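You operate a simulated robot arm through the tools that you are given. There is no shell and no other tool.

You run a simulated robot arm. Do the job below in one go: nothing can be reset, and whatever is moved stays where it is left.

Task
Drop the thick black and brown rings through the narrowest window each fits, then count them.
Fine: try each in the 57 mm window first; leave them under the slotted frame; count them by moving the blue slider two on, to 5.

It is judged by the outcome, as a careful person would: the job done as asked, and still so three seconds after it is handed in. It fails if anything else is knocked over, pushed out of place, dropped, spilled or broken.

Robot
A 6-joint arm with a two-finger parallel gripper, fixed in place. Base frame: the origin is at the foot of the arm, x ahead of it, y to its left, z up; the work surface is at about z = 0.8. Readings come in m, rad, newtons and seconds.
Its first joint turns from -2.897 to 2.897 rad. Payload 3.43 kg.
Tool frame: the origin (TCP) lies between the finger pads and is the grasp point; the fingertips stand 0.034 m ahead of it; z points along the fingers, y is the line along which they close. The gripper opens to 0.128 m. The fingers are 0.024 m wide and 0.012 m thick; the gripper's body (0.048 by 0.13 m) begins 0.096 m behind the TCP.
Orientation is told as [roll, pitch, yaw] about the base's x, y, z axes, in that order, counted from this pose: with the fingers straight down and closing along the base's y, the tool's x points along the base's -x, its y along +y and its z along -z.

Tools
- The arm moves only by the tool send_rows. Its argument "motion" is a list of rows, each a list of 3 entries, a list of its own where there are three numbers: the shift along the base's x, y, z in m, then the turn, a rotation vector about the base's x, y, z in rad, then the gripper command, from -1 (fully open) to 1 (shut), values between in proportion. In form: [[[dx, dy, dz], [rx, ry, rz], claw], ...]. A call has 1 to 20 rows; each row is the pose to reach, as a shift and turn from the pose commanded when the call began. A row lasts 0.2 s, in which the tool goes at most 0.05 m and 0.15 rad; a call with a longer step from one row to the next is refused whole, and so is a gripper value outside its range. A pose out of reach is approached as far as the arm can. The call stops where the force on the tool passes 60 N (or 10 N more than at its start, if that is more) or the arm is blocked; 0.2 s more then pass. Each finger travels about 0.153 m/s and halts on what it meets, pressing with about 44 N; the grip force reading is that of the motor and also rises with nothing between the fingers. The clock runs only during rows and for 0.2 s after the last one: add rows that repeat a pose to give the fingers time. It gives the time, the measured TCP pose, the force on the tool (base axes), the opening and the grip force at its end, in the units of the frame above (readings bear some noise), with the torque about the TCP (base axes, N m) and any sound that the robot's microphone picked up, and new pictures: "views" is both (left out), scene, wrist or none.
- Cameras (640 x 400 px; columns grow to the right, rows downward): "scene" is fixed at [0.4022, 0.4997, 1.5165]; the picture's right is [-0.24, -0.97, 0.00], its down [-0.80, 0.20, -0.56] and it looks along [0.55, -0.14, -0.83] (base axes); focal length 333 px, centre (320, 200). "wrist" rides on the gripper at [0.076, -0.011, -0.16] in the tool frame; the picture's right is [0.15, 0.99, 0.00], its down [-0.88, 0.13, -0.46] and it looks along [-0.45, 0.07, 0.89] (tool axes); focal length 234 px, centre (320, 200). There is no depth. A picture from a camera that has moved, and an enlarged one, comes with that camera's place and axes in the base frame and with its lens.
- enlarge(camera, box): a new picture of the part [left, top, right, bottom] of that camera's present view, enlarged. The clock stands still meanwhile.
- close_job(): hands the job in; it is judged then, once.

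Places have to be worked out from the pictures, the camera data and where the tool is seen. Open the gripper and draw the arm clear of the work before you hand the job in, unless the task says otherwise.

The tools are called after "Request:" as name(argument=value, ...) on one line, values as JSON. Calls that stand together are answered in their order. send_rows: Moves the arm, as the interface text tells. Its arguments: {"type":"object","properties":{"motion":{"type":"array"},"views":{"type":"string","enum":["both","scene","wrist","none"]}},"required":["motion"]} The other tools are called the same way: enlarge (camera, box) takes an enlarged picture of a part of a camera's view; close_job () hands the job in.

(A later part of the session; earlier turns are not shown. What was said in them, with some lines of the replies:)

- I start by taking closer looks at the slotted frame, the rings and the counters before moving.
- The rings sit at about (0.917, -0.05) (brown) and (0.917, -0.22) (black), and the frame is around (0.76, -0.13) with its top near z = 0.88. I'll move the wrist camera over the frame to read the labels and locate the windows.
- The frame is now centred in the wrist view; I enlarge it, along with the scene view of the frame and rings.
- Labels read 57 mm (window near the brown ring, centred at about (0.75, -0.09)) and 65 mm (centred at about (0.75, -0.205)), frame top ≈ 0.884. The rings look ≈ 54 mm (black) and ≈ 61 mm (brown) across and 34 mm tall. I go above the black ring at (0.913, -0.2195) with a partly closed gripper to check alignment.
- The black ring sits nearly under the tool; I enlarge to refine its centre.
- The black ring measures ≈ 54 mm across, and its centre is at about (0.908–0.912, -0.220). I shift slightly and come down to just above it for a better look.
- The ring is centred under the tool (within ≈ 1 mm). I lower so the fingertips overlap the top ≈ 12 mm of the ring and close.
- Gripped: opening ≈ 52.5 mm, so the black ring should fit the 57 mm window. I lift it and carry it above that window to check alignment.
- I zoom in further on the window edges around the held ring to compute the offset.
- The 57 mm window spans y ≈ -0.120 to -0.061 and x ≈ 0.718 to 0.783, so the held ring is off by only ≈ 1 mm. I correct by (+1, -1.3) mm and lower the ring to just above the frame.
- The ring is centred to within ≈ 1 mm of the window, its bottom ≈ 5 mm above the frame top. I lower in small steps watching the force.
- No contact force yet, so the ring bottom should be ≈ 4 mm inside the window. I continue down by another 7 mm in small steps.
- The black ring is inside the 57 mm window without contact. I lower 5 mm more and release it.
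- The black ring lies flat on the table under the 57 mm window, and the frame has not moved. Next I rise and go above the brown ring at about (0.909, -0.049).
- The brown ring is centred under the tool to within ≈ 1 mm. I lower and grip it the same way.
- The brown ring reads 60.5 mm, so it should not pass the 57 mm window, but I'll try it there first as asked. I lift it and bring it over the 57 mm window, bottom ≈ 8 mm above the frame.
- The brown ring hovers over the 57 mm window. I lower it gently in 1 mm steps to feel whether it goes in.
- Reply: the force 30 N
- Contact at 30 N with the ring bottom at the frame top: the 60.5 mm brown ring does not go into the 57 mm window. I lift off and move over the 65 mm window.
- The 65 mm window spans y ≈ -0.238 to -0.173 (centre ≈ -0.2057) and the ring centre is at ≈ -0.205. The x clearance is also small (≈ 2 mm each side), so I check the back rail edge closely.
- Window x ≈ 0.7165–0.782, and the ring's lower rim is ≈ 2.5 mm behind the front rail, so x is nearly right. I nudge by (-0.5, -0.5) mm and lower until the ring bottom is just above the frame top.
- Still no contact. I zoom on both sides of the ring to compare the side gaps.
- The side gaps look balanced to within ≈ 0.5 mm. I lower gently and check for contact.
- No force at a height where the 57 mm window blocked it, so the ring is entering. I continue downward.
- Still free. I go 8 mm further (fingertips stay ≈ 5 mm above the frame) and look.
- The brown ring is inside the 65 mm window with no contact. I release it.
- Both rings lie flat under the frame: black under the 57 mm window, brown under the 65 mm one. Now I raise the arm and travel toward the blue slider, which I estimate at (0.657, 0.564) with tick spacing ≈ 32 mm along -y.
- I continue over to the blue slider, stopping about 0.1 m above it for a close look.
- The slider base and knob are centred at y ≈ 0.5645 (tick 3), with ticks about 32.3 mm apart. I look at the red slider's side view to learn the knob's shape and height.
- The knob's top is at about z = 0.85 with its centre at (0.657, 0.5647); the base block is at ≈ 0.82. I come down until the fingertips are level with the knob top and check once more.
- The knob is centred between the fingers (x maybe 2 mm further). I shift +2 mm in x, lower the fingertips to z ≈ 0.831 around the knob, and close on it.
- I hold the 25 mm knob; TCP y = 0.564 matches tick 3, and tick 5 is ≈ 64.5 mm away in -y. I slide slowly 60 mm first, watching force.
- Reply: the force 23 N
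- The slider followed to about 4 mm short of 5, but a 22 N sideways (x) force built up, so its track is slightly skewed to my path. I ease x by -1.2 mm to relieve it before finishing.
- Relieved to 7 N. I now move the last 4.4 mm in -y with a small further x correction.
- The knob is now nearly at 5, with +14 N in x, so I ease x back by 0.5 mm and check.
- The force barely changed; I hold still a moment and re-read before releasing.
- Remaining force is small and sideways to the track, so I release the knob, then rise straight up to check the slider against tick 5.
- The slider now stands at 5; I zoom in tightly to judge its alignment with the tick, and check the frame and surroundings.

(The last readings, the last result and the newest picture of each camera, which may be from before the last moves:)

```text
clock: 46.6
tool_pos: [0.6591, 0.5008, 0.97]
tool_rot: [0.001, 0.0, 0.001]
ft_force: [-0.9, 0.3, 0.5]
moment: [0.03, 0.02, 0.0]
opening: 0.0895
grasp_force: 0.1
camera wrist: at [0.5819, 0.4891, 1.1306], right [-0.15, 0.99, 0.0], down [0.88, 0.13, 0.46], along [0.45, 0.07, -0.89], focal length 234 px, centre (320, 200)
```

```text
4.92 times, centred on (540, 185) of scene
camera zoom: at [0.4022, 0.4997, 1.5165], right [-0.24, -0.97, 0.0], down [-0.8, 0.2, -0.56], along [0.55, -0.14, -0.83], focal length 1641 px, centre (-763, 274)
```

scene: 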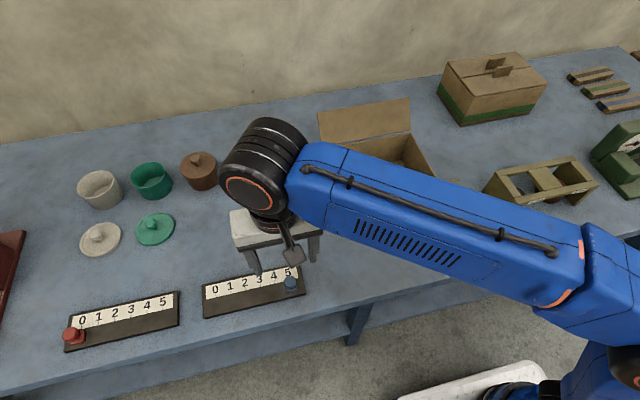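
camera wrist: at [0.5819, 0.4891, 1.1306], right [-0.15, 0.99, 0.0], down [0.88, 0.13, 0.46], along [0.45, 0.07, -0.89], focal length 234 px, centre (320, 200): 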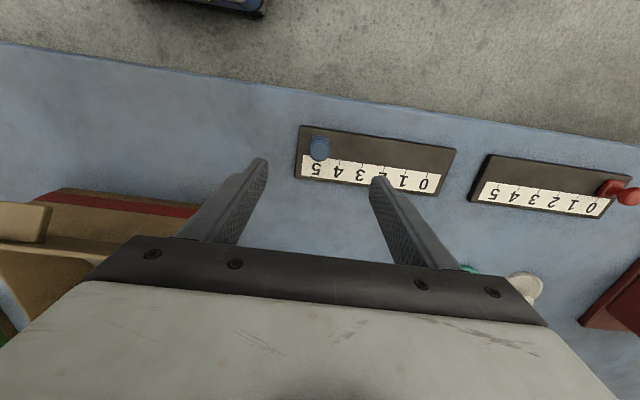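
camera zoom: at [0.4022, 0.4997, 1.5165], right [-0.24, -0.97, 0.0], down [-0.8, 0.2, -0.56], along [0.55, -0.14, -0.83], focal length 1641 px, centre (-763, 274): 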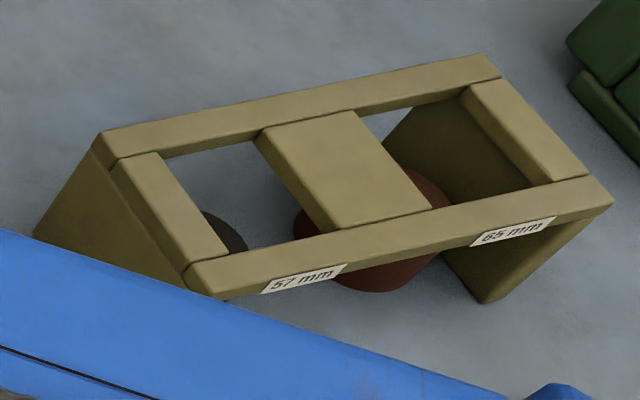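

The tick-5 end just shows past the knob exactly as tick 3's did before, so the slider is on 5; the frame, counter board and rings are in place. I now rise, open the gripper and retreat along the path I came.

Request:
send_rows(motion=[[[0, 0, 0.04], [0, 0, 0], -0.6], [[0, 0, 0.085], [0, 0, 0], -0.8], [[0, -0.01, 0.126], [0, 0, 0], -1], [[0.004, -0.05, 0.14], [0, 0, 0], -1], [[0.01, -0.095, 0.145], [0, 0, 0], -1], [[0.016, -0.14, 0.145], [0, 0, 0], -1], [[0.022, -0.185, 0.145], [0, 0, 0], -1], [[0.028, -0.23, 0.145], [0, 0, 0], -1], [[0.034, -0.275, 0.145], [0, 0, 0], -1], [[0.04, -0.32, 0.145], [0, 0, 0], -1], [[0.046, -0.36, 0.145], [0, 0, 0], -1], [[0.05, -0.39, 0.145], [0, 0, 0], -1], [[0.052, -0.4, 0.145], [0, 0, 0], -1], [[0.052, -0.4, 0.145], [0, 0, 0], -1]])

Request:
enlarge(camera="scene", box=[475, 145, 605, 225])

Request:
enlarge(camera="scene", box=[195, 255, 315, 330])

```text
clock: 49.6
tool_pos: [0.7105, 0.0987, 1.1144]
tool_rot: [0.0, 0.001, 0.001]
ft_force: [0.6, 0.0, -0.2]
moment: [-0.01, -0.03, 0.01]
opening: 0.1279
grasp_force: 0.1
camera wrist: at [0.6339, 0.0875, 1.2748], right [-0.15, 0.99, 0.0], down [0.88, 0.13, 0.46], along [0.45, 0.07, -0.89], focal length 234 px, centre (320, 200)
```

scene: 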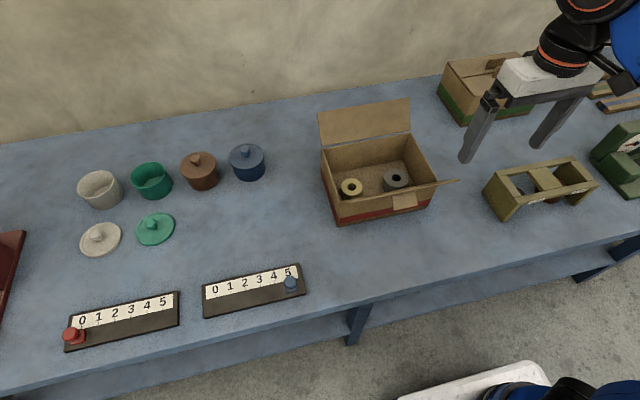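
wrist: 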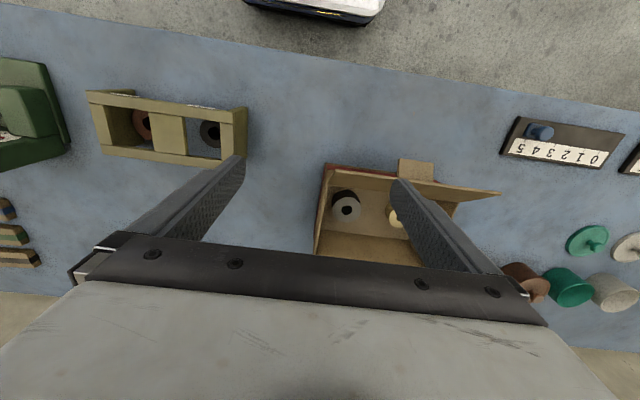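

```text
4.92 times, centred on (540, 185) of scene
camera zoom: at [0.4022, 0.4997, 1.5165], right [-0.24, -0.97, 0.0], down [-0.8, 0.2, -0.56], along [0.55, -0.14, -0.83], focal length 1641 px, centre (-763, 274)
```

zoom: 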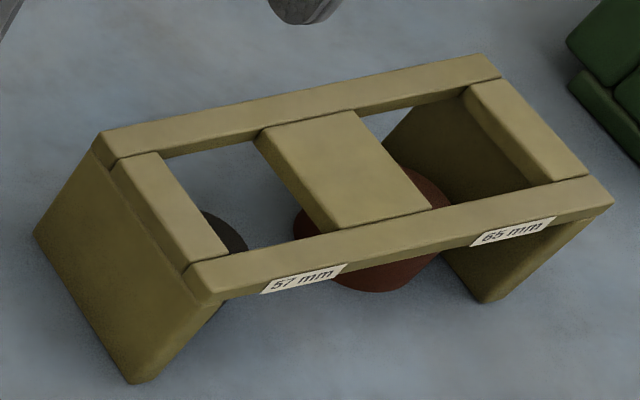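

```text
5.33 times, centred on (255, 292) of scene
camera zoom: at [0.4022, 0.4997, 1.5165], right [-0.24, -0.97, 0.0], down [-0.8, 0.2, -0.56], along [0.55, -0.14, -0.83], focal length 1778 px, centre (667, -293)
```

zoom: 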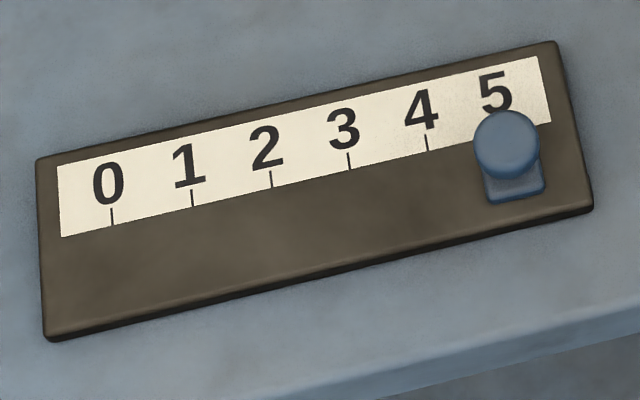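

Final check:
- The black ring is flat under the 57 mm window, and the brown ring is flat under the 65 mm window.
- The blue slider is on 5 and its board has not moved; everything else looks untouched.
- The gripper is open and the arm is clear of the work.

I hand the job in.

Request:
close_job()

```text
The job is handed in.
```

I finished the job and handed it in: both rings are under the slotted frame and the blue slider is on 5.

- **Black ring:** it measured about 52.5 mm across and went through the 57 mm window without touching. It lies flat on the table below that window.
- **Brown ring:** it measured about 60.5 mm. I tried it in the 57 mm window first and it was blocked, pressing with about 30 N. It then went freely through the 65 mm window and lies flat below it.
- **Blue slider:** I moved it from 3 to 5. As it neared 5, a sideways force of up to 22 N built up on the knob. The counter board did not shift, and the slider lines up with 5 to within about 1 mm.

In the last pictures the frame had not moved and nothing else looked disturbed. I left the gripper open and the arm raised clear of the table.
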